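You operate a simulated robot arm through the tools that you are given. There is no shell and no other tool.

Carry out the task below with a simulated two-armed robot. There is one attempt and no reset: what you move stays moved.

Task
Make room in the footwell and lay the long pad on the floor mat.
Fine: steering column forward, seat at mark 1, each freed and locked again by its lever, before the pad; leave the key off, the wide pad, brake and direction levers.

Only the result counts: the job must be done as asked and must still hold three seconds after the hand-in. Knocking over, shifting, dropping, spilling or breaking anything else fails it.

Robot
Two 6-joint arms with two-finger parallel grippers on one trunk, on a base that drives. Base frame: it is fixed to the floor where the robot stands at the start and does not move with it; the origin is under the middle of the robot, x ahead of it, y to its left, z up. Units: cm, rad, N and s.
The left shoulder is at the start at [8, 21.6, 158.4], the right one opposite. With the tool pointing down near the work surface each hand reaches from about 10 to 70 cm from the robot's upright axis, wherever it stands, measured 20 degrees to its own side. Places, roughly: black key [260, -250, 120]; brake lever [250, -230, 110]; direction lever [240, -230, 120]; driver seat [190, -190, 110]; floor mat of the mast truck [240, -230, 50]; green lever [220, -200, 100]; long pad [175, -125, 100]; mast truck [200, -200, 60]; orange lever [230, -240, 90]; steering column [220, -250, 100]; wide pad [175, -125, 100]. Payload 3.43 kg a hand.
Tool frame (each hand has its own): the origin (TCP) lies between the finger pads and is the grasp point; the fingertips stand 3 cm ahead of it; z points along the fingers, y is the line along which they close. The gripper opens to 9.4 cm. The fingers are 2.8 cm wide and 1 cm thick; the gripper's body (5 by 9.6 cm) begins 5.5 cm behind the TCP.
Orientation is that of the tool frame in the base frame, as a unit quaternion [x, y, z, w]. With the fingers straight down and closing along the base's y, the tool's x points along the base's -x, its y along +y and its z along -z.

Tools
- The arms move only by the tool send_rows. It takes "left_increments", "right_increments" or both (then of equal length, played together; a hand with none holds still); each is a list that holds one entry, the list of rows, each a list of 7 numbers: the shift along the tool's x, y, z in units of 40 mm (1.0 is 40 mm), then the turn, a rotation vector about the tool's x, y, z in units of 4 degrees (1.0 is 4 degrees), then the finger opening in cm, from 0 to 9.4. In form: [[[x, y, z, rx, ry, rz, hand], ...]]. A call has 1 to 20 rows; each row shifts and turns the commanded pose from where the row before left it, along the tool's axes as they then stand. A call with a number of a shift or a turn outside -1 to 1 is refused whole. A row lasts 0.2 s, in which the tool goes at most 5 cm and 0.15 rad; a call with a longer step from one row to the next is refused whole, and so is a gripper value outside its range. Where a pose cannot be reached the arm comes as near as it can. A force on the tool above 60 N (or 10 N above the force at the start of the call, whichever is more), or a blocked arm, ends the call early, and 0.2 s more pass. The fingers move at their own pace (about 7.2 cm/s each) and stop on an object; they squeeze with about 44 N. The grip force told is the motor's: it shows also when the fingers shut on nothing. Time passes only in rows, and 0.2 s behind the last, so rows that do not move let the fingers close. The reply holds the time, the measured pose of the TCP, the force on the tool along the base axes, the opening and the grip force, in the units named above and with some noise, with the torque about the TCP (base axes, N m) and any sound that the robot's microphone picked up.
- Cameras (640 x 400 px; columns grow to the right, rows downward): "scene" is now at [11.4, 0.84, 175.11]; the picture's right is [0.08, -1.00, 0.00], its down [-0.69, -0.06, -0.72] and it looks along [0.72, 0.06, -0.69] (base axes); focal length 265 px, centre (320, 200). "left" rides on the left gripper at [7.6, -1.4, -10.3] in its tool frame; the picture's right is [0.18, 0.98, 0.00], its down [-0.75, 0.14, -0.64] and it looks along [-0.63, 0.12, 0.77] (tool axes); focal length 243 px, centre (320, 200). "right" rides on the right gripper at [7.6, 1.4, -10.2] in its tool frame; the picture's right is [-0.18, 0.98, 0.00], its down [-0.75, -0.14, -0.64] and it looks along [-0.63, -0.12, 0.77] (tool axes); focal length 243 px, centre (320, 200). There is no depth. A picture from a camera that has moved, and an enlarged one, comes with that camera's place and axes in the base frame and with its lens.
- camera(camera): a new picture of that camera. It takes no simulated time.
- slide_trunk(by): slides the trunk up (or, below 0, down) by that many cm; the arms and the scene camera ride with it, the base frame stays. It gives what a move gives, with no picture.
- roll_base(legs): drives the robot by 1 to 6 legs, each [ahead, left, turn to the left] in cm, cm and rad, along the robot's own axes; the way and the turn of a leg run together, so that a leg with both is an arc; at most 150 cm and 3.142 rad a leg. The arms and the cameras ride along, it lands a little off, and it stops where it bumps. It gives what a move gives.
- pan_tilt(pan, tilt): turns the head with the scene camera to pan (to the left, within 1.501 rad either way) and tilt (down, from -0.506 to 1.204), counted from straight ahead of the robot. It gives what a move gives.
- close_up(camera, box): a new picture of the part [left, top, right, bottom] of that camera's present view, enlarged. It takes no simulated time.
- job_done(): hands the job in; it is judged then, once.

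Nothing tells you exact positions but the pictures and the camera data. Unless the task says otherwise, let go and move clear before handing in.

The tools are called after "Emit:" by a JSON object that holds its "api" and its "payload". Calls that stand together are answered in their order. send_rows: Moves the arms, as the interface text tells. Its arguments: {"type":"object","properties":{"left_increments":{"type":"array","items":{"type":"array","items":{"type":"array","items":{"type":"number"}}}},"right_increments":{"type":"array","items":{"type":"array","items":{"type":"array","items":{"type":"number"}}}}},"required":[]} The other tools are called the same way: slide_trunk (by) slides the trunk up or down; roll_base (legs) drives the base; pan_tilt (pan, tilt) turns the head that bears the scene camera; camera (camera) takes a picture; close_up (camera, box) takes an enlarged picture of a part of a camera's view; job_done () hands the job in.

At the start:

```text
time: 0.0
left_tool_pos: [61.0, 19.05, 107.78]
left_tcp_rot: [0.0, 1.0, -0.001, 0.0]
left_ft_force: [-0.3, 0.7, -0.3]
left_moment: [-0.01, -0.01, 0.01]
left_width: 9.38
left_grasp_force: 0.1
right_tool_pos: [55.76, -21.52, 105.62]
right_tcp_rot: [0.0, 1.0, -0.001, 0.0]
right_ft_force: [0.5, -0.3, 0.3]
right_moment: [-0.01, 0.0, -0.02]
right_width: 9.4
right_grasp_force: 0.1
trunk travel left (down, up): [-81.4, 2.6]
robot x, y, heading: [0.32, -0.37, -0.001]
head pan, tilt: [0.084, 0.761]
```

scene: 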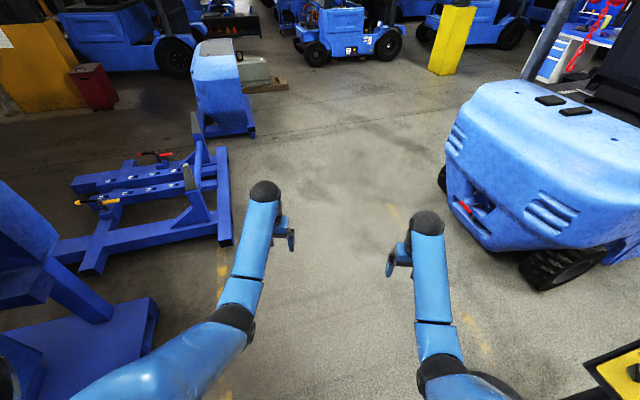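
right: 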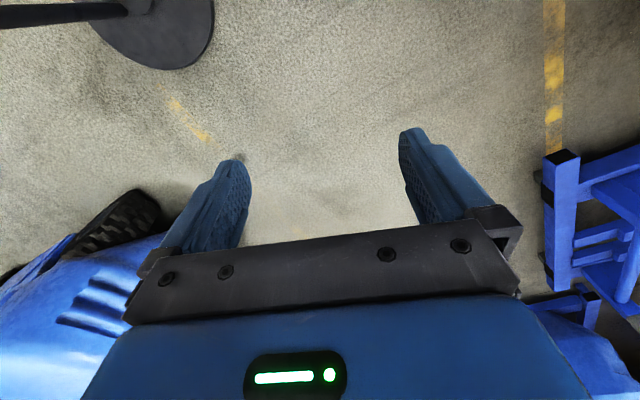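
left: 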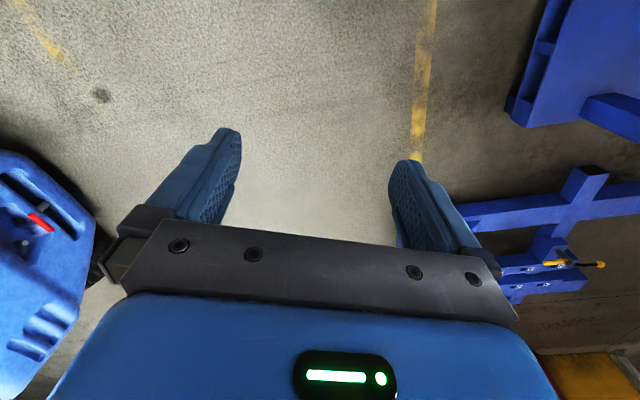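

I see a shop floor with a blue truck to my right front; the mast truck's body is near [200, -200]. First I look around with the head, before driving.

Emit:
{"api": "pan_tilt", "payload": {"pan": -0.75, "tilt": 0.4}}

Emit:
{"api": "camera", "payload": {"camera": "scene"}}

```text
time: 1.2
left_tool_pos: [60.92, 19.09, 107.76]
left_tcp_rot: [0.0, 1.0, 0.0, 0.0]
left_ft_force: [-0.4, 0.3, -0.4]
left_moment: [-0.01, -0.02, 0.01]
left_width: 9.4
left_grasp_force: 0.1
right_tool_pos: [55.75, -21.38, 105.49]
right_tcp_rot: [0.0, 1.0, -0.001, 0.0]
right_ft_force: [-0.9, -0.2, -1.2]
right_moment: [0.04, -0.01, -0.02]
right_width: 9.4
right_grasp_force: 0.0
trunk travel left (down, up): [-81.4, 2.6]
robot x, y, heading: [0.14, -0.02, 0.002]
head pan, tilt: [-0.75, 0.4]
```

```text
taken
camera scene: at [9.99, -6.17, 178.31], right [-0.68, -0.73, 0.0], down [-0.29, 0.27, -0.92], along [0.67, -0.63, -0.39], focal length 265 px, centre (320, 200)
```

scene: 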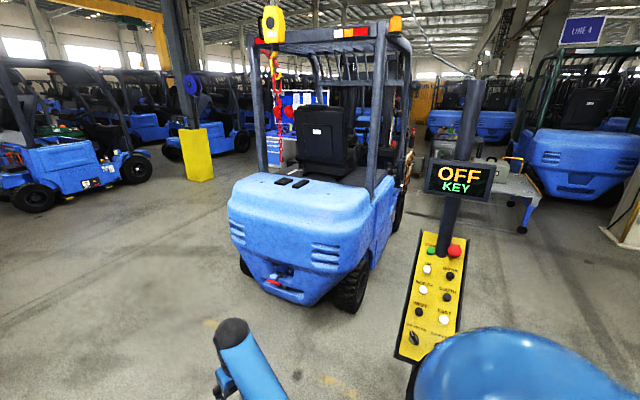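

The mast truck stands with its counterweight to me; two small black things lie on its top, near where the pads should be. I enlarge these areas.

Emit:
{"api": "close_up", "payload": {"camera": "scene", "box": [220, 150, 380, 250]}}

Emit:
{"api": "close_up", "payload": {"camera": "scene", "box": [230, 0, 430, 190]}}

Emit:
{"api": "close_up", "payload": {"camera": "scene", "box": [380, 150, 540, 370]}}

```text
4.00 times, centred on (300, 200) of scene
camera zoom: at [9.99, -6.17, 178.31], right [-0.68, -0.73, 0.0], down [-0.29, 0.27, -0.92], along [0.67, -0.63, -0.39], focal length 1062 px, centre (400, 200)
```

zoom: 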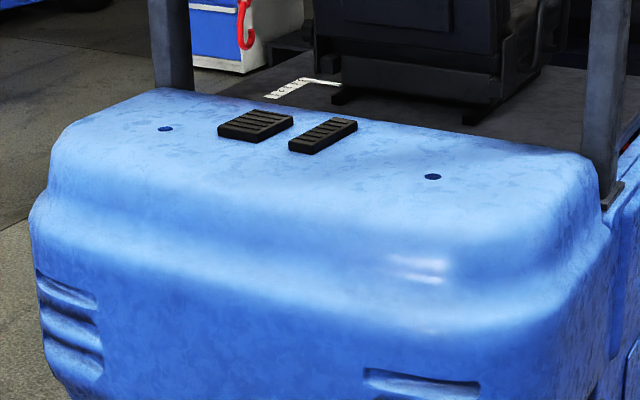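

```text
2.11 times, centred on (330, 95) of scene
camera zoom: at [9.99, -6.17, 178.31], right [-0.68, -0.73, 0.0], down [-0.29, 0.27, -0.92], along [0.67, -0.63, -0.39], focal length 559 px, centre (299, 421)
```

zoom: 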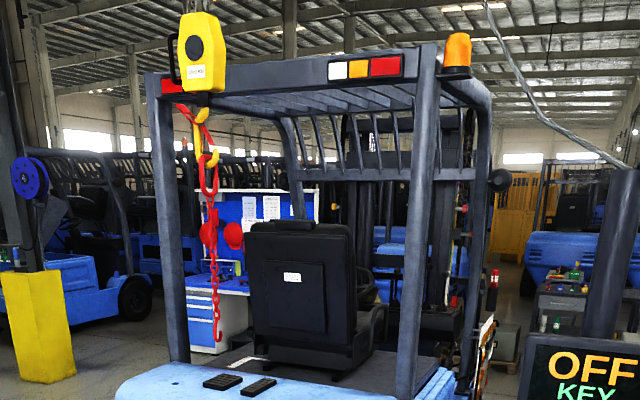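

```text
1.82 times, centred on (460, 260) of scene
camera zoom: at [9.99, -6.17, 178.31], right [-0.68, -0.73, 0.0], down [-0.29, 0.27, -0.92], along [0.67, -0.63, -0.39], focal length 483 px, centre (66, 91)
```

zoom: 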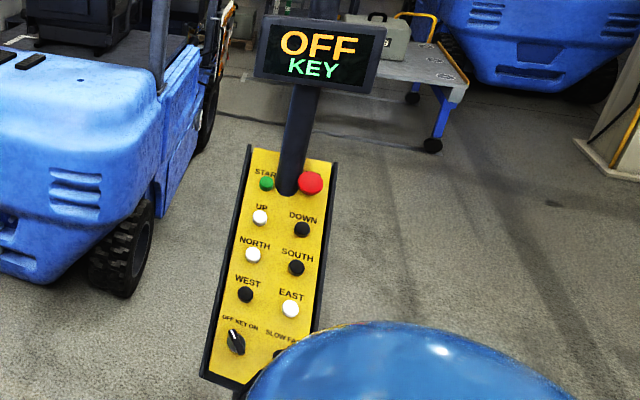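

The truck heads away from me at about -57 degrees; its left-rear corner is near [211, -98], the narrow (long) pad lies to the right of the wide one on the counterweight. I drive ahead along clear floor and look at the truck's left side.

Emit:
{"api": "roll_base", "payload": {"legs": [[150, 0, 0], [110, 30, 0]]}}

Emit:
{"api": "pan_tilt", "payload": {"pan": -1.3, "tilt": 0.4}}

Emit:
{"api": "camera", "payload": {"camera": "scene"}}

```text
time: 14.0
left_tool_pos: [319.14, 53.13, 107.94]
left_tcp_rot: [-0.014, 1.0, 0.0, 0.0]
left_ft_force: [0.2, -0.4, -0.3]
left_moment: [0.0, -0.03, 0.0]
left_width: 9.39
left_grasp_force: 0.0
right_tool_pos: [315.17, 12.38, 105.68]
right_tcp_rot: [-0.014, 1.0, 0.0, 0.0]
right_ft_force: [-0.6, -0.3, -0.5]
right_moment: [0.0, -0.04, -0.01]
right_width: 9.39
right_grasp_force: 0.0
trunk travel left (down, up): [-81.4, 2.6]
robot x, y, heading: [258.5, 32.23, 0.032]
head pan, tilt: [-0.75, 0.4]
```

```text
time: 14.9
left_tool_pos: [319.13, 53.12, 107.73]
left_tcp_rot: [-0.014, 1.0, 0.0, 0.0]
left_ft_force: [0.3, 0.7, -0.5]
left_moment: [-0.02, 0.0, 0.01]
left_width: 9.41
left_grasp_force: 0.0
right_tool_pos: [315.1, 12.51, 105.53]
right_tcp_rot: [-0.014, 1.0, 0.0, 0.0]
right_ft_force: [0.1, -0.6, 0.6]
right_moment: [-0.01, -0.02, 0.01]
right_width: 9.38
right_grasp_force: 0.0
trunk travel left (down, up): [-81.4, 2.6]
robot x, y, heading: [258.86, 32.44, 0.03]
head pan, tilt: [-1.3, 0.4]
```

```text
taken
camera scene: at [264.79, 23.77, 178.31], right [-0.96, -0.29, 0.0], down [-0.12, 0.37, -0.92], along [0.27, -0.88, -0.39], focal length 265 px, centre (320, 200)
```

scene: 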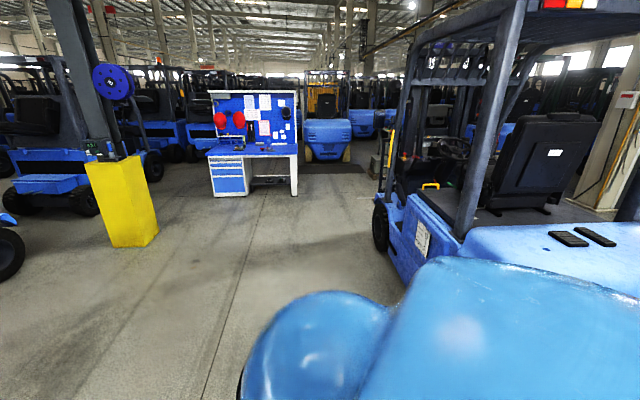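

From here the truck's left side is open: seat, steering wheel, a green lever and a scale strip. I zoom in and also look back at the hanging hoist chain near the pads.

Emit:
{"api": "close_up", "payload": {"camera": "scene", "box": [370, 90, 530, 230]}}

Emit:
{"api": "close_up", "payload": {"camera": "scene", "box": [480, 130, 640, 270]}}

Emit:
{"api": "pan_tilt", "payload": {"pan": -1.5, "tilt": 0.1}}

Emit:
{"api": "camera", "payload": {"camera": "scene"}}

```text
2.86 times, centred on (450, 160) of scene
camera zoom: at [264.79, 23.77, 178.31], right [-0.96, -0.29, 0.0], down [-0.12, 0.37, -0.92], along [0.27, -0.88, -0.39], focal length 758 px, centre (-51, 314)
```

zoom: 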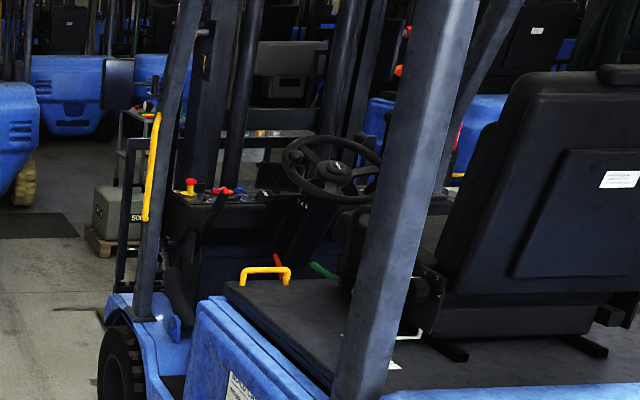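

```text
2.86 times, centred on (560, 200) of scene
camera zoom: at [264.79, 23.77, 178.31], right [-0.96, -0.29, 0.0], down [-0.12, 0.37, -0.92], along [0.27, -0.88, -0.39], focal length 758 px, centre (-366, 200)
```

zoom: 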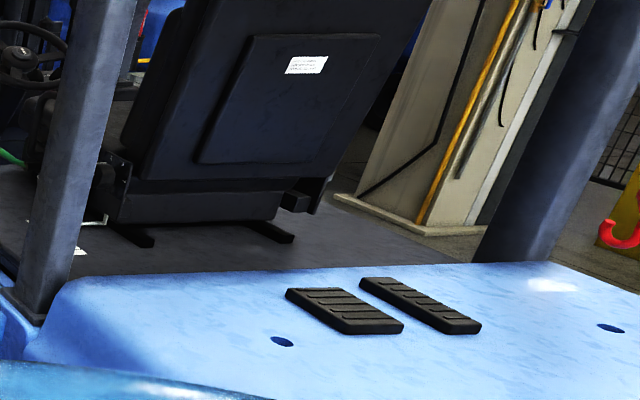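

```text
time: 15.7
left_tool_pos: [319.06, 53.18, 107.87]
left_tcp_rot: [-0.014, 1.0, 0.001, 0.0]
left_ft_force: [-0.4, 1.2, 0.3]
left_moment: [0.01, 0.02, 0.01]
left_width: 9.43
left_grasp_force: 0.0
right_tool_pos: [315.0, 12.4, 105.59]
right_tcp_rot: [-0.015, 1.0, 0.0, 0.0]
right_ft_force: [-0.4, 0.2, 0.1]
right_moment: [-0.01, 0.02, 0.0]
right_width: 9.41
right_grasp_force: 0.1
trunk travel left (down, up): [-81.4, 2.6]
robot x, y, heading: [259.07, 32.69, 0.026]
head pan, tilt: [-1.499, 0.099]
```

```text
taken
camera scene: at [262.94, 23.46, 181.1], right [-0.99, -0.1, 0.0], down [-0.01, 0.1, -0.99], along [0.1, -0.99, -0.1], focal length 265 px, centre (320, 200)
```

scene: 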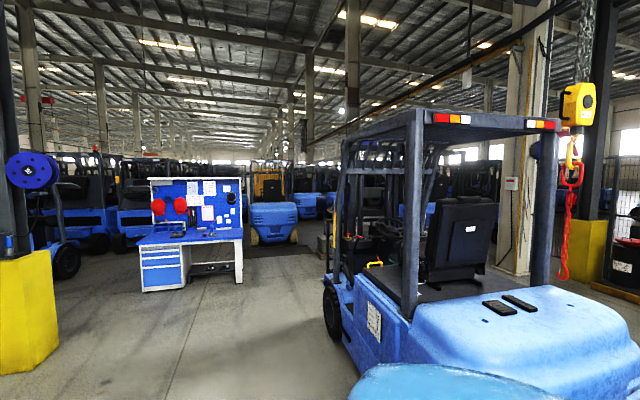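

The chain's hook hangs near [156, -113, 132], about 20 cm behind the pads (near [165, -131, 107]), so I must keep away from it later. Now I drive to the truck's left side, facing the cab.

Emit:
{"api": "roll_base", "payload": {"legs": [[118, 0, 0], [0, -150, 0], [0, 0, -1.3], [0, 0, -1.27]]}}

Emit:
{"api": "pan_tilt", "payload": {"pan": 0, "tilt": 0.45}}

Emit:
{"api": "camera", "payload": {"camera": "scene"}}

```text
time: 35.2
left_tool_pos: [334.63, -163.12, 107.85]
left_tcp_rot: [0.964, 0.266, 0.0, 0.0]
left_ft_force: [-0.2, 0.2, 0.3]
left_moment: [0.0, 0.0, 0.01]
left_width: 9.37
left_grasp_force: 0.1
right_tool_pos: [318.15, -125.7, 105.6]
right_tcp_rot: [0.964, 0.267, -0.001, 0.0]
right_ft_force: [-0.4, -0.2, 0.4]
right_moment: [-0.01, 0.01, 0.0]
right_width: 9.41
right_grasp_force: 0.0
trunk travel left (down, up): [-81.4, 2.6]
robot x, y, heading: [376.76, -115.23, -2.604]
head pan, tilt: [-1.499, 0.099]
```

```text
time: 36.8
left_tool_pos: [334.57, -163.12, 107.89]
left_tcp_rot: [0.964, 0.267, 0.0, 0.001]
left_ft_force: [-0.5, 0.4, -0.1]
left_moment: [-0.01, -0.02, -0.01]
left_width: 9.4
left_grasp_force: 0.0
right_tool_pos: [318.29, -125.51, 105.62]
right_tcp_rot: [0.964, 0.267, 0.0, 0.0]
right_ft_force: [-0.2, 0.3, 0.1]
right_moment: [0.02, 0.0, 0.0]
right_width: 9.4
right_grasp_force: 0.0
trunk travel left (down, up): [-81.4, 2.6]
robot x, y, heading: [377.09, -115.74, -2.603]
head pan, tilt: [0.0, 0.45]
```

```text
taken
camera scene: at [366.67, -121.59, 177.85], right [-0.51, 0.86, 0.0], down [0.37, 0.22, -0.9], along [-0.77, -0.46, -0.44], focal length 265 px, centre (320, 200)
```

scene: 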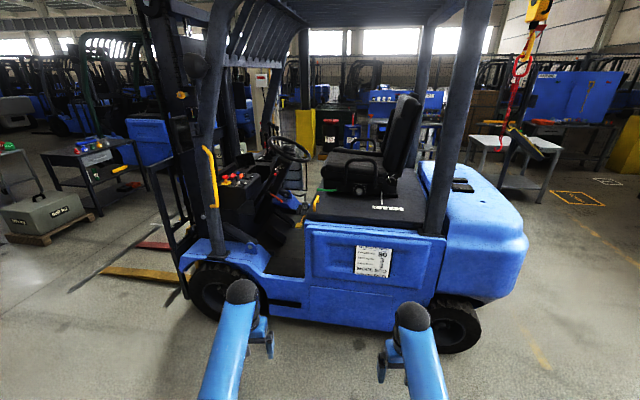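

Emit:
{"api": "close_up", "payload": {"camera": "scene", "box": [200, 110, 340, 250]}}

Emit:
{"api": "close_up", "payload": {"camera": "scene", "box": [290, 90, 450, 250]}}

Emit:
{"api": "close_up", "payload": {"camera": "scene", "box": [40, 60, 200, 220]}}

Emit:
{"api": "close_up", "payload": {"camera": "scene", "box": [440, 0, 600, 210]}}

```text
2.86 times, centred on (270, 180) of scene
camera zoom: at [366.67, -121.59, 177.85], right [-0.51, 0.86, 0.0], down [0.37, 0.22, -0.9], along [-0.77, -0.46, -0.44], focal length 758 px, centre (463, 257)
```

zoom: 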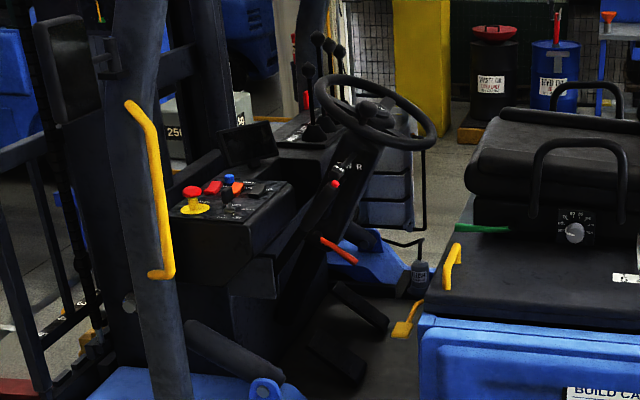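

```text
2.50 times, centred on (370, 170) of scene
camera zoom: at [366.67, -121.59, 177.85], right [-0.51, 0.86, 0.0], down [0.37, 0.22, -0.9], along [-0.77, -0.46, -0.44], focal length 664 px, centre (195, 275)
```

zoom: 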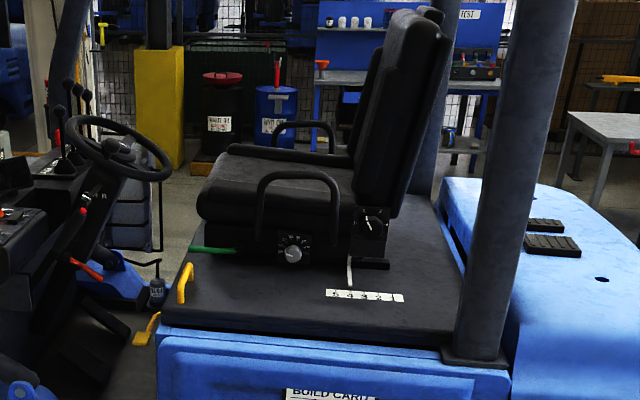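

```text
2.50 times, centred on (120, 140) of scene
camera zoom: at [366.67, -121.59, 177.85], right [-0.51, 0.86, 0.0], down [0.37, 0.22, -0.9], along [-0.77, -0.46, -0.44], focal length 664 px, centre (820, 350)
```

zoom: 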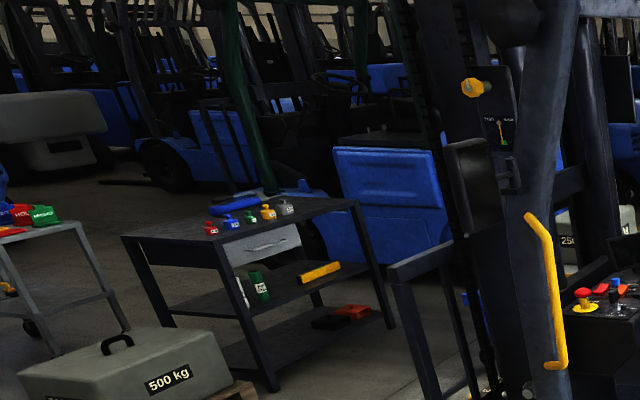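

```text
1.90 times, centred on (520, 105) of scene
camera zoom: at [366.67, -121.59, 177.85], right [-0.51, 0.86, 0.0], down [0.37, 0.22, -0.9], along [-0.77, -0.46, -0.44], focal length 506 px, centre (-61, 381)
```

zoom: 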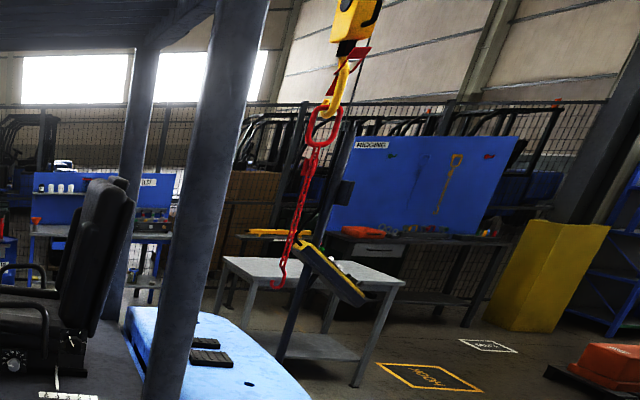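

I now make out everything: green lever at the seat's front left corner with a 5-4-3-2-1 scale, orange lever on the side of the steering column, brake and direction levers near it. The truck heads about -70 degrees; I square up to it and come nearer.

Emit:
{"api": "roll_base", "payload": {"legs": [[0, 0, -0.19], [55, 42, 0]]}}

Emit:
{"api": "pan_tilt", "payload": {"pan": 0, "tilt": 0.65}}

Emit:
{"api": "camera", "payload": {"camera": "scene"}}

Emit:
{"api": "camera", "payload": {"camera": "left"}}

Emit:
{"api": "camera", "payload": {"camera": "right"}}

```text
time: 41.3
left_tool_pos: [288.0, -210.87, 107.94]
left_tcp_rot: [0.986, 0.166, 0.0, 0.002]
left_ft_force: [-0.2, 0.0, -0.7]
left_moment: [-0.02, -0.03, 0.0]
left_width: 9.4
left_grasp_force: 0.0
right_tool_pos: [279.45, -170.99, 105.57]
right_tcp_rot: [0.986, 0.165, 0.0, 0.0]
right_ft_force: [-0.2, -0.7, 0.0]
right_moment: [-0.01, -0.01, 0.01]
right_width: 9.4
right_grasp_force: 0.1
trunk travel left (down, up): [-81.4, 2.6]
robot x, y, heading: [338.84, -173.17, -2.81]
head pan, tilt: [0.0, 0.45]
```

```text
time: 42.0
left_tool_pos: [287.88, -210.95, 107.86]
left_tcp_rot: [0.986, 0.166, 0.0, 0.001]
left_ft_force: [0.1, 0.1, 1.5]
left_moment: [-0.01, -0.03, 0.01]
left_width: 9.38
left_grasp_force: 0.0
right_tool_pos: [279.41, -171.13, 105.53]
right_tcp_rot: [0.986, 0.166, 0.0, 0.0]
right_ft_force: [-0.4, -0.3, 0.0]
right_moment: [-0.03, 0.0, -0.01]
right_width: 9.39
right_grasp_force: 0.2
trunk travel left (down, up): [-81.4, 2.6]
robot x, y, heading: [338.98, -172.81, -2.806]
head pan, tilt: [0.0, 0.649]
```

```text
taken
camera scene: at [328.23, -176.72, 176.07], right [-0.33, 0.94, 0.0], down [0.57, 0.2, -0.8], along [-0.75, -0.26, -0.6], focal length 265 px, centre (320, 200)
```

scene: 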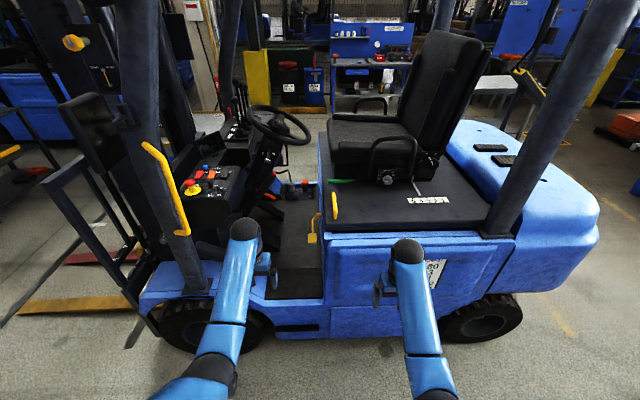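

```text
taken
camera left: at [294.59, -207.05, 118.13], right [0.5, -0.87, 0.0], down [-0.67, -0.38, 0.64], along [-0.56, -0.32, -0.77], focal length 243 px, centre (320, 200)
```

left: 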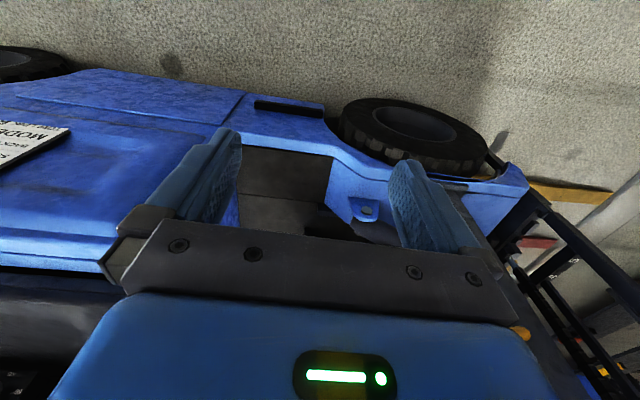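

```text
taken
camera right: at [287.03, -169.91, 115.93], right [0.15, -0.99, 0.0], down [-0.76, -0.11, 0.64], along [-0.63, -0.09, -0.77], focal length 243 px, centre (320, 200)
```

right: 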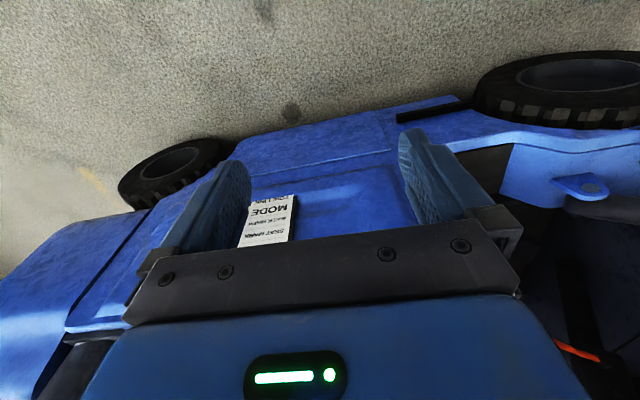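

I am about 80 cm off the truck's side. I take close looks at the build card, the scale and the column.

Emit:
{"api": "close_up", "payload": {"camera": "scene", "box": [320, 130, 480, 230]}}

Emit:
{"api": "close_up", "payload": {"camera": "scene", "box": [180, 90, 340, 250]}}

Emit:
{"api": "close_up", "payload": {"camera": "scene", "box": [390, 180, 430, 210]}}

Emit:
{"api": "close_up", "payload": {"camera": "right", "box": [220, 180, 320, 260]}}

```text
4.00 times, centred on (400, 180) of scene
camera zoom: at [328.23, -176.72, 176.07], right [-0.33, 0.94, 0.0], down [0.57, 0.2, -0.8], along [-0.75, -0.26, -0.6], focal length 1062 px, centre (0, 280)
```

zoom: 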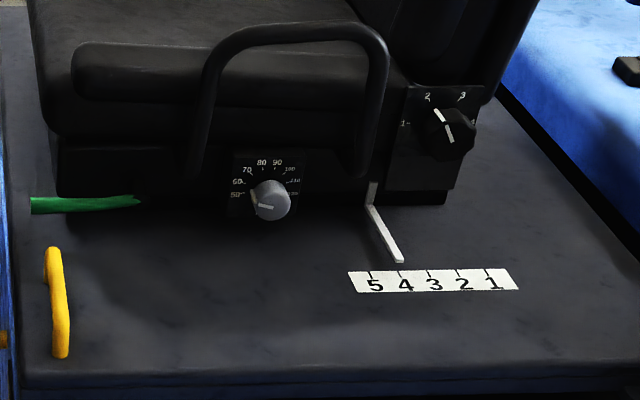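

```text
2.50 times, centred on (260, 170) of scene
camera zoom: at [328.23, -176.72, 176.07], right [-0.33, 0.94, 0.0], down [0.57, 0.2, -0.8], along [-0.75, -0.26, -0.6], focal length 664 px, centre (470, 275)
```

zoom: 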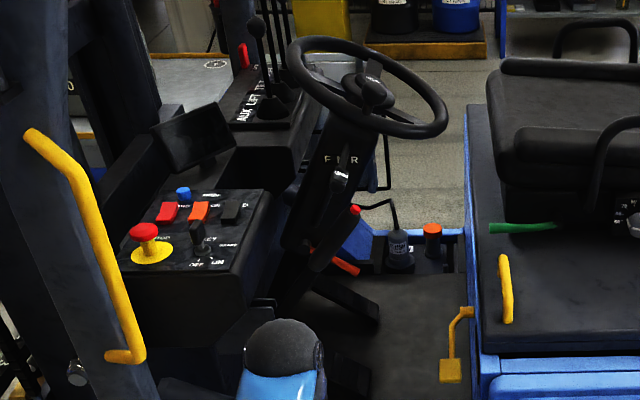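

```text
13.33 times, centred on (410, 195) of scene
camera zoom: at [328.23, -176.72, 176.07], right [-0.33, 0.94, 0.0], down [0.57, 0.2, -0.8], along [-0.75, -0.26, -0.6], focal length 3539 px, centre (-880, 267)
```

zoom: 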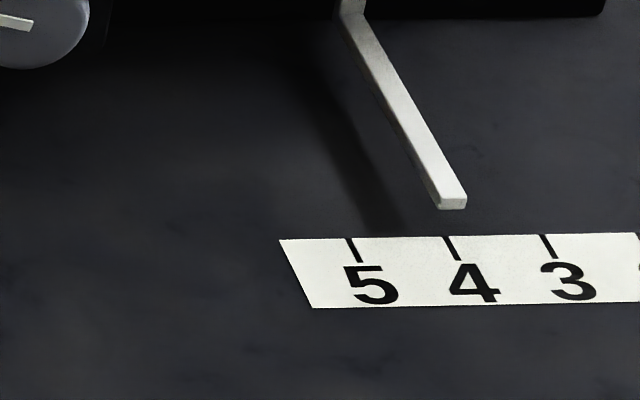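

```text
5.00 times, centred on (270, 220) of right
camera zoom: at [287.03, -169.91, 115.93], right [0.15, -0.99, 0.0], down [-0.76, -0.11, 0.64], along [-0.63, -0.09, -0.77], focal length 1213 px, centre (570, 100)
```

zoom: 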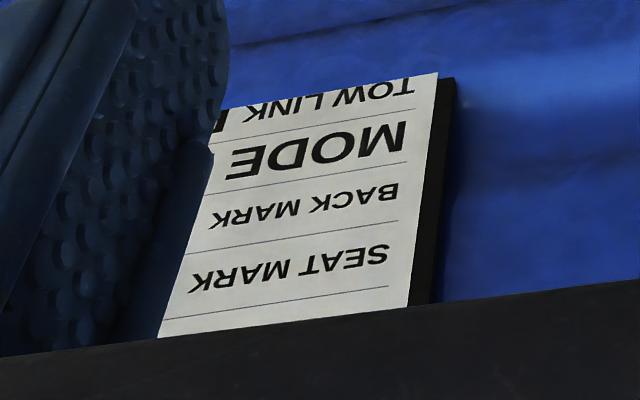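

The pointer now stands at mark 4 and marks run rearward to 1, about 3.5 cm apart. I draw both hands back and up before coming closer, so they clear the brake lever.

Emit:
{"api": "send_rows", "payload": {"left_increments": [[[0.9, 0, -0.5, 0, 0, 0, 4], [0.9, 0, -0.5, 0, 0, 0, 4], [0.9, 0, -0.5, 0, 0, 0, 4], [0.9, 0, -0.5, 0, 0, 0, 4], [0.9, 0, -0.5, 0, 0, 0, 4], [0.9, 0, -0.5, 0, 0, 0, 4], [0.9, 0, -0.5, 0, 0, 0, 4]]], "right_increments": [[[0.8, 0, -0.5, 0, 0, 0, 4], [0.8, 0, -0.5, 0, 0, 0, 4], [0.8, 0, -0.5, 0, 0, 0, 4], [0.8, 0, -0.5, 0, 0, 0, 4], [0.8, 0, -0.5, 0, 0, 0, 4], [0.8, 0, -0.5, 0, 0, 0, 4], [0.8, 0, -0.5, 0, 0, 0, 4]]]}}

Emit:
{"api": "camera", "payload": {"camera": "scene"}}

```text
time: 43.6
left_tool_pos: [302.02, -205.73, 102.46]
left_tcp_rot: [0.986, 0.166, -0.001, 0.001]
left_ft_force: [0.3, -0.3, 0.0]
left_moment: [-0.02, 0.04, 0.03]
left_width: 3.99
left_grasp_force: 0.1
left hand out of reach, approached as far as the arm can: row 1, 2, 3, 4, 5, 6, 7
right_tool_pos: [296.39, -165.37, 101.76]
right_tcp_rot: [0.986, 0.166, -0.003, 0.001]
right_ft_force: [0.4, 0.7, -0.8]
right_moment: [-0.01, 0.01, 0.01]
right_width: 4.0
right_grasp_force: 0.0
right hand out of reach, approached as far as the arm can: row 1, 2, 3, 4, 5, 6, 7
trunk travel left (down, up): [-81.4, 2.6]
robot x, y, heading: [339.27, -173.13, -2.805]
head pan, tilt: [0.0, 0.649]
```

```text
taken
camera scene: at [328.58, -176.66, 176.09], right [-0.33, 0.94, 0.0], down [0.57, 0.2, -0.8], along [-0.75, -0.26, -0.6], focal length 265 px, centre (320, 200)
```

scene: 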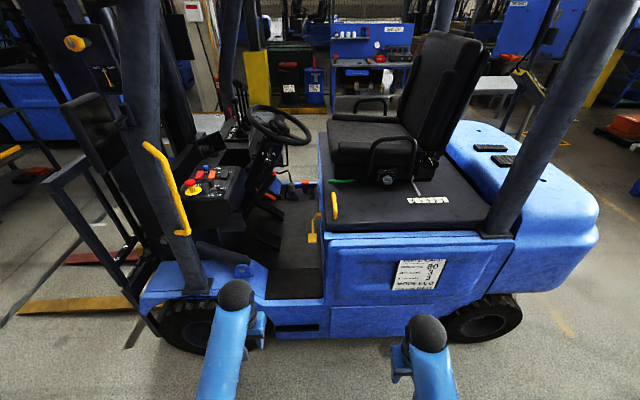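

The hands could only come back part way. I read the build card and then check how the commanded pose behaves.

Emit:
{"api": "close_up", "payload": {"camera": "scene", "box": [380, 250, 460, 300]}}

Emit:
{"api": "send_rows", "payload": {"left_increments": [[[0, 0, 0, 0, 0, 0, 4]]], "right_increments": [[[0, 0, 0, 0, 0, 0, 4]]]}}

```text
8.00 times, centred on (420, 275) of scene
camera zoom: at [328.58, -176.66, 176.09], right [-0.33, 0.94, 0.0], down [0.57, 0.2, -0.8], along [-0.75, -0.26, -0.6], focal length 2123 px, centre (-480, -400)
```

zoom: 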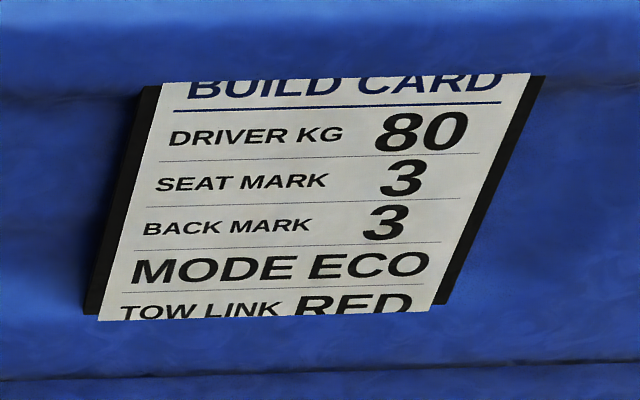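

```text
time: 44.0
left_tool_pos: [301.74, -205.94, 102.34]
left_tcp_rot: [0.986, 0.166, 0.0, 0.0]
left_ft_force: [-0.7, 0.1, 0.2]
left_moment: [0.0, -0.01, -0.02]
left_width: 3.99
left_grasp_force: 0.1
right_tool_pos: [296.1, -165.54, 101.63]
right_tcp_rot: [0.986, 0.166, -0.003, 0.0]
right_ft_force: [-0.8, 0.2, 0.2]
right_moment: [-0.03, 0.01, 0.01]
right_width: 4.01
right_grasp_force: 0.1
trunk travel left (down, up): [-81.4, 2.6]
robot x, y, heading: [339.05, -173.41, -2.809]
head pan, tilt: [0.0, 0.649]
```

The build card says seat mark 3, but the task asks for mark 1, so 1 it is. I shift the robot rearward along the truck so my left hand faces the seat lever, and look again.

Emit:
{"api": "roll_base", "payload": {"legs": [[15, -22, 0]]}}

Emit:
{"api": "slide_trunk", "payload": {"by": 2.5}}

Emit:
{"api": "camera", "payload": {"camera": "scene"}}

Emit:
{"api": "close_up", "payload": {"camera": "scene", "box": [220, 130, 400, 242]}}

```text
time: 45.9
left_tool_pos: [280.73, -190.13, 102.32]
left_tcp_rot: [0.986, 0.164, -0.002, 0.0]
left_ft_force: [0.1, 0.8, -0.6]
left_moment: [0.02, 0.04, 0.01]
left_width: 3.97
left_grasp_force: 0.0
right_tool_pos: [275.11, -149.7, 101.65]
right_tcp_rot: [0.986, 0.165, -0.004, -0.001]
right_ft_force: [-0.4, -0.1, 0.2]
right_moment: [0.02, 0.01, 0.04]
right_width: 4.01
right_grasp_force: 0.1
trunk travel left (down, up): [-81.4, 2.6]
robot x, y, heading: [318.36, -157.27, -2.811]
head pan, tilt: [0.0, 0.649]
```

```text
time: 46.6
left_tool_pos: [280.6, -190.1, 104.86]
left_tcp_rot: [0.986, 0.165, -0.001, 0.0]
left_ft_force: [0.5, -0.7, -0.2]
left_moment: [0.02, 0.0, 0.01]
left_width: 3.99
left_grasp_force: 0.0
right_tool_pos: [275.09, -149.67, 104.18]
right_tcp_rot: [0.986, 0.165, -0.003, 0.001]
right_ft_force: [0.9, 0.2, -0.6]
right_moment: [0.01, 0.0, -0.02]
right_width: 4.02
right_grasp_force: 0.0
trunk travel left (down, up): [-83.9, 0.1]
robot x, y, heading: [318.05, -157.24, -2.816]
head pan, tilt: [0.0, 0.649]
```

```text
taken
camera scene: at [307.17, -161.13, 178.57], right [-0.32, 0.95, 0.0], down [0.57, 0.2, -0.8], along [-0.75, -0.26, -0.6], focal length 265 px, centre (320, 200)
```

scene: 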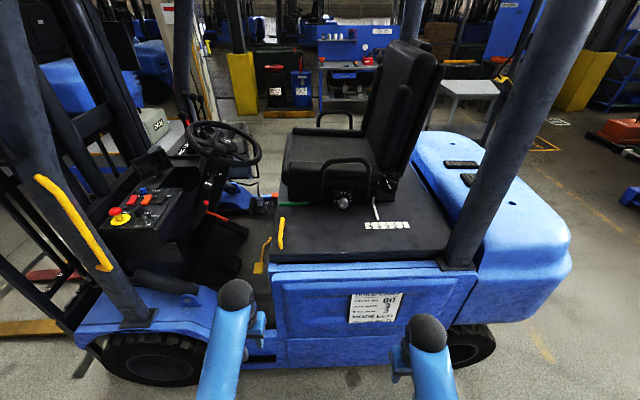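

```text
3.56 times, centred on (310, 186) of scene
camera zoom: at [307.17, -161.13, 178.57], right [-0.32, 0.95, 0.0], down [0.57, 0.2, -0.8], along [-0.75, -0.26, -0.6], focal length 944 px, centre (356, 250)
```

zoom: 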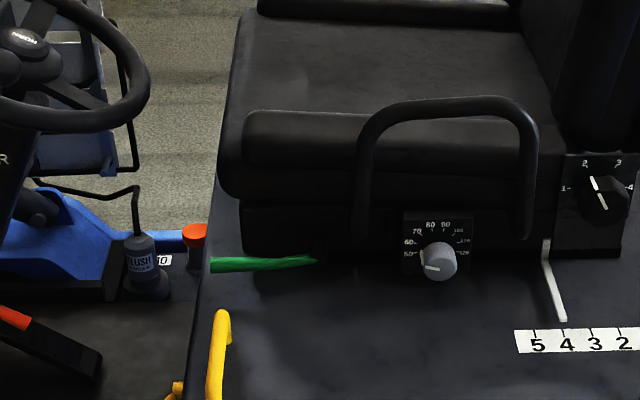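

The green lever is a rod along the truck's left seat side, from about [220, -196, 105] to its tip at [223, -209, 104]. I roll the left hand a quarter turn (camera to the front) and tilt it inward, still outside the truck.

Emit:
{"api": "send_rows", "payload": {"left_increments": [[[0, 0, 0, 0, 0, 1, 4], [0, 0, 0, 0, 0, 1, 4], [0, 0, 0, 0, 0, 1, 4], [0, 0, 0, 0, 0, 1, 4], [0, 0, 0, 0, 0, 1, 4], [0, 0, 0, 0, 0, 1, 4], [0, 0, 0, 0, 0, 1, 4], [0, 0, 0, 0, 0, 1, 4], [0, 0, 0, 0, 0, 1, 4], [0, 0, 0, 0, 0, 1, 4], [0, 0, 0, 0, 0, 1, 4], [0, 0, 0, 0, 0, 1, 4], [0, 0, 0, 0, 0, 1, 4], [0, 0, 0, 0, 0, 1, 4], [0, 0, 0, 0, 0, 1, 4], [0, 0, 0, 0, 0, 1, 4], [0, 0, 0, 0, 0, 1, 4], [0, 0, 0, 0, 0, 1, 4], [0, 0, 0, 0, 0, 1, 4], [0, 0, 0, 0, 0, 1, 4]]]}}

Emit:
{"api": "send_rows", "payload": {"left_increments": [[[0, 0, 0, 0, 0, 1, 4], [0, 0, 0, 0, 0, 1, 4], [0, 0, 0, 0, 0, 0.5, 4], [0, 0, -0.3, -1, 0, 0, 4], [0, 0, -0.3, -1, 0, 0, 4], [0, 0, -0.3, -1, 0, 0, 4], [0, 0, -0.3, -1, 0, 0, 4], [0, 0, -0.3, -1, 0, 0, 4], [0, 0, -0.3, -1, 0, 0, 4], [0, 0, -0.3, -1, 0, 0, 4], [0, 0, -0.3, -1, 0, 0, 4]]]}}

Emit:
{"api": "camera", "payload": {"camera": "scene"}}

Emit:
{"api": "camera", "payload": {"camera": "left"}}

```text
time: 50.8
left_tool_pos: [280.56, -190.0, 104.75]
left_tcp_rot: [0.861, -0.508, 0.0, 0.001]
left_ft_force: [-0.4, -0.9, 0.0]
left_moment: [0.0, -0.01, 0.01]
left_width: 4.0
left_grasp_force: 0.1
right_tool_pos: [274.97, -149.57, 104.12]
right_tcp_rot: [0.986, 0.164, -0.002, 0.0]
right_ft_force: [0.0, 0.6, 0.4]
right_moment: [-0.02, 0.02, 0.0]
right_width: 4.01
right_grasp_force: 0.1
trunk travel left (down, up): [-83.9, 0.1]
robot x, y, heading: [317.95, -157.69, -2.813]
head pan, tilt: [0.0, 0.649]
```

```text
time: 53.2
left_tool_pos: [282.92, -189.19, 114.26]
left_tcp_rot: [0.783, -0.558, -0.161, 0.225]
left_ft_force: [-0.7, 0.2, -0.2]
left_moment: [-0.04, 0.02, -0.02]
left_width: 4.02
left_grasp_force: 0.0
right_tool_pos: [275.01, -149.5, 104.14]
right_tcp_rot: [0.986, 0.165, -0.002, 0.0]
right_ft_force: [0.3, 0.4, 0.0]
right_moment: [-0.01, -0.02, -0.01]
right_width: 4.0
right_grasp_force: 0.0
trunk travel left (down, up): [-83.9, 0.1]
robot x, y, heading: [318.31, -157.43, -2.809]
head pan, tilt: [0.0, 0.649]
```

```text
taken
camera scene: at [307.11, -161.0, 178.57], right [-0.32, 0.95, 0.0], down [0.57, 0.2, -0.8], along [-0.75, -0.26, -0.6], focal length 265 px, centre (320, 200)
```

scene: 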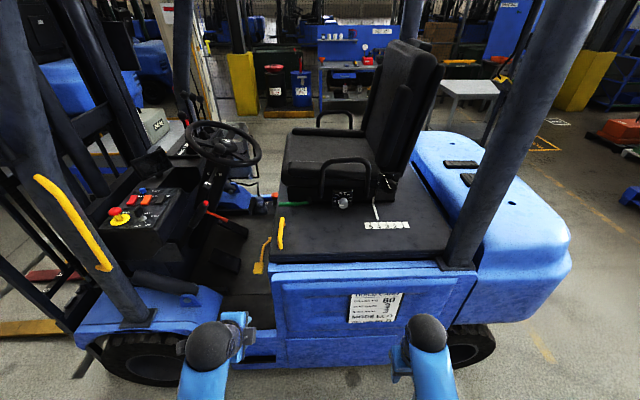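

```text
taken
camera left: at [291.61, -194.09, 122.18], right [-0.73, -0.44, 0.52], down [-0.03, 0.79, 0.62], along [-0.69, 0.43, -0.59], focal length 243 px, centre (320, 200)
```

left: 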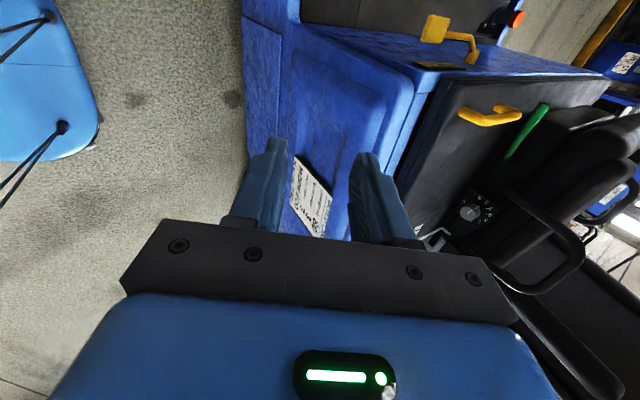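

The left wrist camera confirms the green lever ahead, beside the yellow hood handle. I tilt and raise the right hand so it clears the hood, then look down at my own base before driving in.

Emit:
{"api": "send_rows", "payload": {"right_increments": [[[0.2, 0, -0.4, 0, -1, 0, 4], [0.2, 0, -0.4, 0, -1, 0, 4], [0.2, 0, -0.4, 0, -1, 0, 4], [0.2, 0, -0.4, 0, -1, 0, 4], [0.2, 0, -0.4, 0, -1, 0, 4], [0.2, 0, -0.4, 0, -1, 0, 4], [0.2, 0, -0.4, 0, -1, 0, 4], [0.2, 0, -0.4, 0, -1, 0, 4], [0.2, 0, -0.4, 0, -1, 0, 4], [0.2, 0, -0.4, 0, -1, 0, 4]]]}}

Emit:
{"api": "pan_tilt", "payload": {"pan": 0, "tilt": 1.2}}

Emit:
{"api": "camera", "payload": {"camera": "scene"}}

```text
time: 55.4
left_tool_pos: [282.82, -189.02, 114.24]
left_tcp_rot: [0.782, -0.558, -0.16, 0.225]
left_ft_force: [0.0, 0.4, 0.3]
left_moment: [-0.02, 0.0, 0.0]
left_width: 4.0
left_grasp_force: 0.1
right_tool_pos: [282.83, -146.95, 109.57]
right_tcp_rot: [0.925, 0.155, -0.342, 0.057]
right_ft_force: [-0.4, -0.1, 0.3]
right_moment: [-0.02, 0.01, -0.04]
right_width: 3.99
right_grasp_force: 0.1
right hand out of reach, approached as far as the arm can: row 6, 7, 8, 9, 10
trunk travel left (down, up): [-83.9, 0.1]
robot x, y, heading: [317.98, -157.32, -2.813]
head pan, tilt: [0.0, 0.649]
```

```text
time: 56.4
left_tool_pos: [282.72, -189.14, 114.23]
left_tcp_rot: [0.781, -0.559, -0.161, 0.225]
left_ft_force: [-0.3, 0.2, 1.0]
left_moment: [0.03, 0.01, 0.01]
left_width: 4.02
left_grasp_force: 0.0
right_tool_pos: [282.67, -147.02, 109.61]
right_tcp_rot: [0.926, 0.155, -0.34, 0.057]
right_ft_force: [-1.0, 0.4, 0.2]
right_moment: [-0.01, 0.01, -0.03]
right_width: 3.95
right_grasp_force: 0.1
trunk travel left (down, up): [-83.9, 0.1]
robot x, y, heading: [317.95, -157.41, -2.806]
head pan, tilt: [0.0, 1.201]
```

```text
taken
camera scene: at [309.9, -160.04, 174.53], right [-0.32, 0.95, 0.0], down [0.88, 0.3, -0.36], along [-0.34, -0.12, -0.93], focal length 265 px, centre (320, 200)
```

scene: 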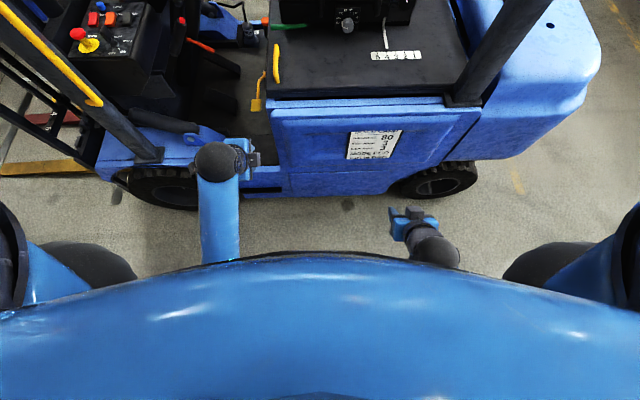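

Base front is hidden under my chest but looks slim. I drive ahead in stages, watching clearance.

Emit:
{"api": "roll_base", "payload": {"legs": [[25, -2, 0]]}}

Emit:
{"api": "camera", "payload": {"camera": "scene"}}

Emit:
{"api": "camera", "payload": {"camera": "left"}}

```text
time: 58.2
left_tool_pos: [259.53, -195.05, 114.34]
left_tcp_rot: [0.782, -0.558, -0.162, 0.226]
left_ft_force: [0.3, 0.1, 0.1]
left_moment: [-0.01, 0.01, 0.05]
left_width: 4.01
left_grasp_force: 0.0
right_tool_pos: [259.69, -152.77, 109.67]
right_tcp_rot: [0.926, 0.154, -0.341, 0.057]
right_ft_force: [0.0, 0.3, 0.0]
right_moment: [0.0, 0.01, 0.04]
right_width: 4.02
right_grasp_force: 0.0
trunk travel left (down, up): [-83.9, 0.1]
robot x, y, heading: [294.07, -163.28, -2.813]
head pan, tilt: [0.0, 1.201]
```

```text
taken
camera scene: at [287.0, -165.82, 174.57], right [-0.32, 0.95, 0.0], down [0.88, 0.3, -0.37], along [-0.35, -0.12, -0.93], focal length 265 px, centre (320, 200)
```

scene: 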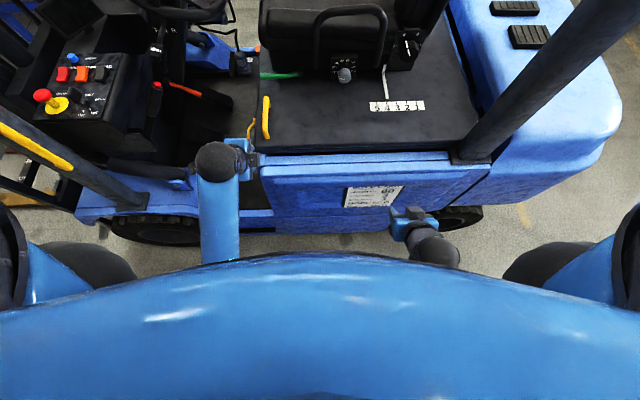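

```text
taken
camera left: at [268.39, -199.95, 122.28], right [-0.73, -0.44, 0.53], down [-0.03, 0.79, 0.62], along [-0.69, 0.43, -0.58], focal length 243 px, centre (320, 200)
```

left: 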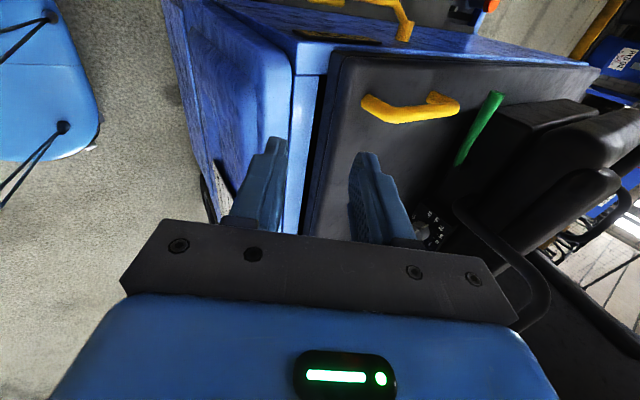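

The hood handle's top is near z 105 and my left fingers pass at 111, so I come another 16 cm in.

Emit:
{"api": "roll_base", "payload": {"legs": [[16, 0, 0]]}}

Emit:
{"api": "camera", "payload": {"camera": "left"}}

Emit:
{"api": "camera", "payload": {"camera": "scene"}}

```text
time: 59.6
left_tool_pos: [244.09, -200.51, 114.32]
left_tcp_rot: [0.783, -0.557, -0.161, 0.226]
left_ft_force: [-0.4, 0.5, 0.3]
left_moment: [0.01, 0.05, 0.03]
left_width: 4.01
left_grasp_force: 0.1
right_tool_pos: [244.12, -158.18, 109.7]
right_tcp_rot: [0.925, 0.156, -0.341, 0.058]
right_ft_force: [-0.1, 1.0, -0.3]
right_moment: [-0.02, 0.04, 0.0]
right_width: 3.99
right_grasp_force: 0.2
trunk travel left (down, up): [-83.9, 0.1]
robot x, y, heading: [278.75, -168.75, -2.808]
head pan, tilt: [0.0, 1.201]
```

```text
taken
camera left: at [252.98, -205.36, 122.26], right [-0.72, -0.45, 0.52], down [-0.04, 0.79, 0.62], along [-0.69, 0.43, -0.59], focal length 243 px, centre (320, 200)
```

left: 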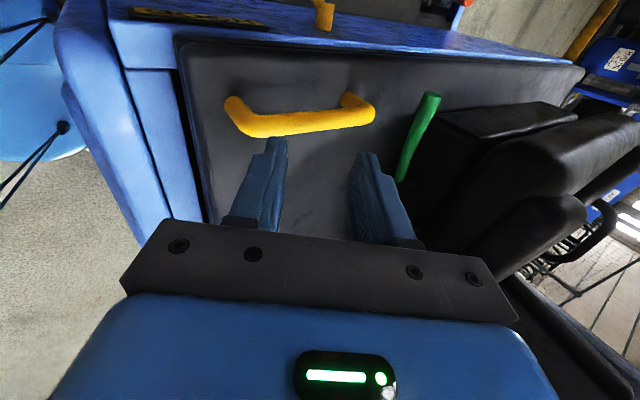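

```text
taken
camera scene: at [271.44, -171.16, 174.57], right [-0.33, 0.94, 0.0], down [0.88, 0.3, -0.37], along [-0.35, -0.12, -0.93], focal length 265 px, centre (320, 200)
```

scene: 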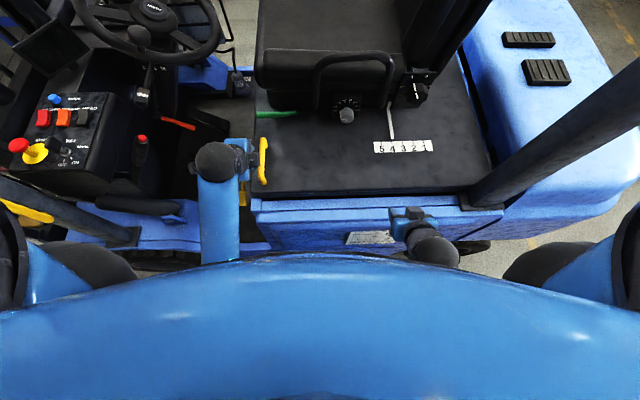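

Good top view: lever from [219.5, -197, 104.5] to tip [224, -209.7, 104.5], left finger line just outside it. I tilt the left hand further (to about 50 degrees) so the gripper body stays clear of the seat cushion.

Emit:
{"api": "send_rows", "payload": {"left_increments": [[[0, 0, 0, -1, 0, 0, 4.5], [0, 0, 0, -1, 0, 0, 4.5], [0, 0, 0, -1, 0, 0, 4.5], [0, 0, 0, -1, 0, 0, 4.5], [0, 0, 0, -0.5, 0, 0, 4.5]]]}}

Emit:
{"api": "camera", "payload": {"camera": "left"}}

```text
time: 60.8
left_tool_pos: [243.91, -200.47, 114.17]
left_tcp_rot: [0.737, -0.526, -0.246, 0.346]
left_ft_force: [-0.2, -0.1, -0.5]
left_moment: [0.0, -0.01, -0.01]
left_width: 4.49
left_grasp_force: 0.1
right_tool_pos: [243.83, -158.5, 109.6]
right_tcp_rot: [0.925, 0.157, -0.34, 0.058]
right_ft_force: [0.6, -0.6, -0.1]
right_moment: [0.0, 0.0, -0.01]
right_width: 3.98
right_grasp_force: 0.2
trunk travel left (down, up): [-83.9, 0.1]
robot x, y, heading: [278.92, -168.66, -2.811]
head pan, tilt: [0.0, 1.201]
```

```text
taken
camera left: at [254.69, -204.79, 119.71], right [-0.53, -0.38, 0.75], down [0.13, 0.84, 0.52], along [-0.83, 0.38, -0.4], focal length 243 px, centre (320, 200)
```

left: 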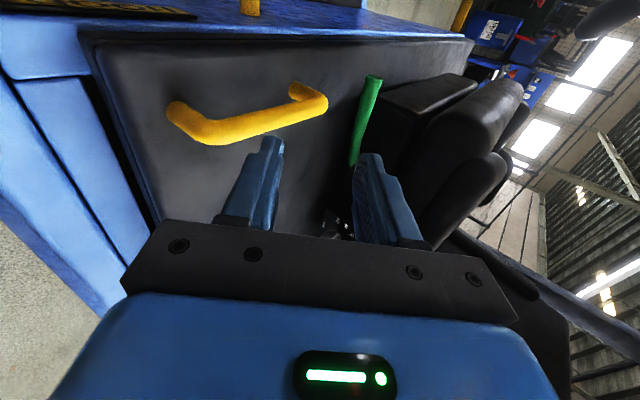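

I move in over the handle to about 6 cm short of the lever.

Emit:
{"api": "send_rows", "payload": {"left_increments": [[[-0.11, 0.55, 0, 0, 0, 0, 4.5], [-0.11, 0.55, 0, 0, 0, 0, 4.5], [-0.11, 0.53, 0, 0, 0, 0, 4.5], [0, 0, 0.7, 0, 0, 0, 4.5], [0, 0, 0.7, 0, 0, 0, 4.5], [0, 0, 0.7, 0, 0, 0, 4.5], [0, 0, 0.7, 0, 0, 0, 4.5], [0, 0, 0.7, 0, 0, 0, 4.5], [0, 0, 0.7, 0, 0, 0, 4.5]]]}}

Emit:
{"api": "camera", "payload": {"camera": "left"}}

Emit:
{"api": "camera", "payload": {"camera": "scene"}}

```text
time: 62.8
left_tool_pos: [227.15, -204.93, 108.31]
left_tcp_rot: [0.738, -0.526, -0.245, 0.344]
left_ft_force: [0.4, 1.1, -0.6]
left_moment: [0.0, -0.01, -0.02]
left_width: 4.51
left_grasp_force: 0.1
right_tool_pos: [243.67, -158.44, 109.49]
right_tcp_rot: [0.926, 0.156, -0.339, 0.057]
right_ft_force: [-0.3, 0.4, 0.8]
right_moment: [0.0, -0.01, -0.01]
right_width: 4.0
right_grasp_force: 0.1
trunk travel left (down, up): [-83.9, 0.1]
robot x, y, heading: [278.94, -168.44, -2.805]
head pan, tilt: [0.0, 1.201]
```

```text
taken
camera left: at [237.83, -209.13, 113.72], right [-0.54, -0.38, 0.75], down [0.13, 0.84, 0.52], along [-0.83, 0.38, -0.4], focal length 243 px, centre (320, 200)
```

left: 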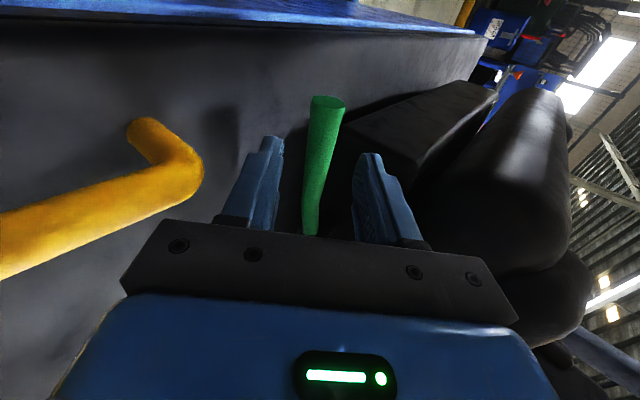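

```text
taken
camera scene: at [270.74, -171.4, 174.52], right [-0.33, 0.94, 0.0], down [0.88, 0.31, -0.36], along [-0.34, -0.12, -0.93], focal length 265 px, centre (320, 200)
```

scene: 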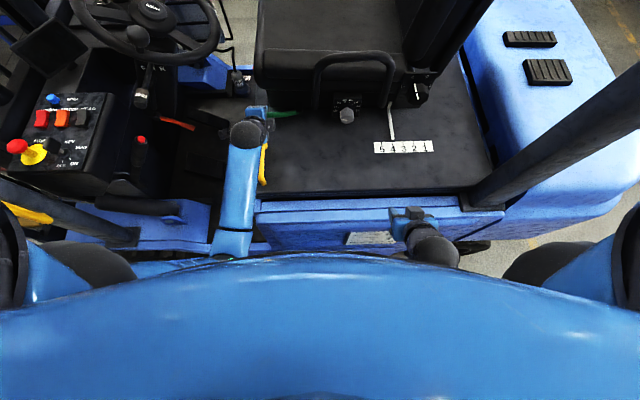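

The lever sits right between the fingers. I advance 4.5 cm and look before closing.

Emit:
{"api": "send_rows", "payload": {"left_increments": [[[0, 0, 0.4, 0, 0, 0, 4.5], [0, 0, 0.4, 0, 0, 0, 4.5], [0, 0, 0.33, 0, 0, 0, 4.5]]]}}

Emit:
{"api": "camera", "payload": {"camera": "left"}}

```text
time: 63.6
left_tool_pos: [223.77, -206.1, 105.3]
left_tcp_rot: [0.739, -0.526, -0.245, 0.344]
left_ft_force: [-0.3, -0.6, 0.1]
left_moment: [-0.01, -0.01, 0.04]
left_width: 4.5
left_grasp_force: 0.2
right_tool_pos: [243.57, -158.41, 109.41]
right_tcp_rot: [0.926, 0.156, -0.339, 0.057]
right_ft_force: [0.3, 0.7, -0.7]
right_moment: [0.0, 0.02, 0.03]
right_width: 4.0
right_grasp_force: 0.0
trunk travel left (down, up): [-83.9, 0.1]
robot x, y, heading: [278.9, -168.71, -2.806]
head pan, tilt: [0.0, 1.201]
```

```text
taken
camera left: at [234.63, -210.29, 110.87], right [-0.54, -0.38, 0.75], down [0.13, 0.84, 0.52], along [-0.83, 0.38, -0.4], focal length 243 px, centre (320, 200)
```

left: 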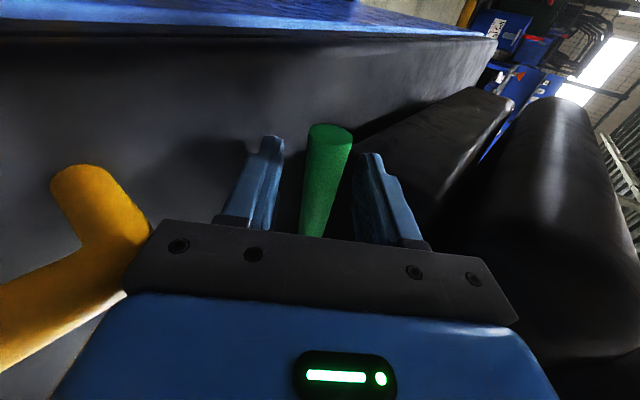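

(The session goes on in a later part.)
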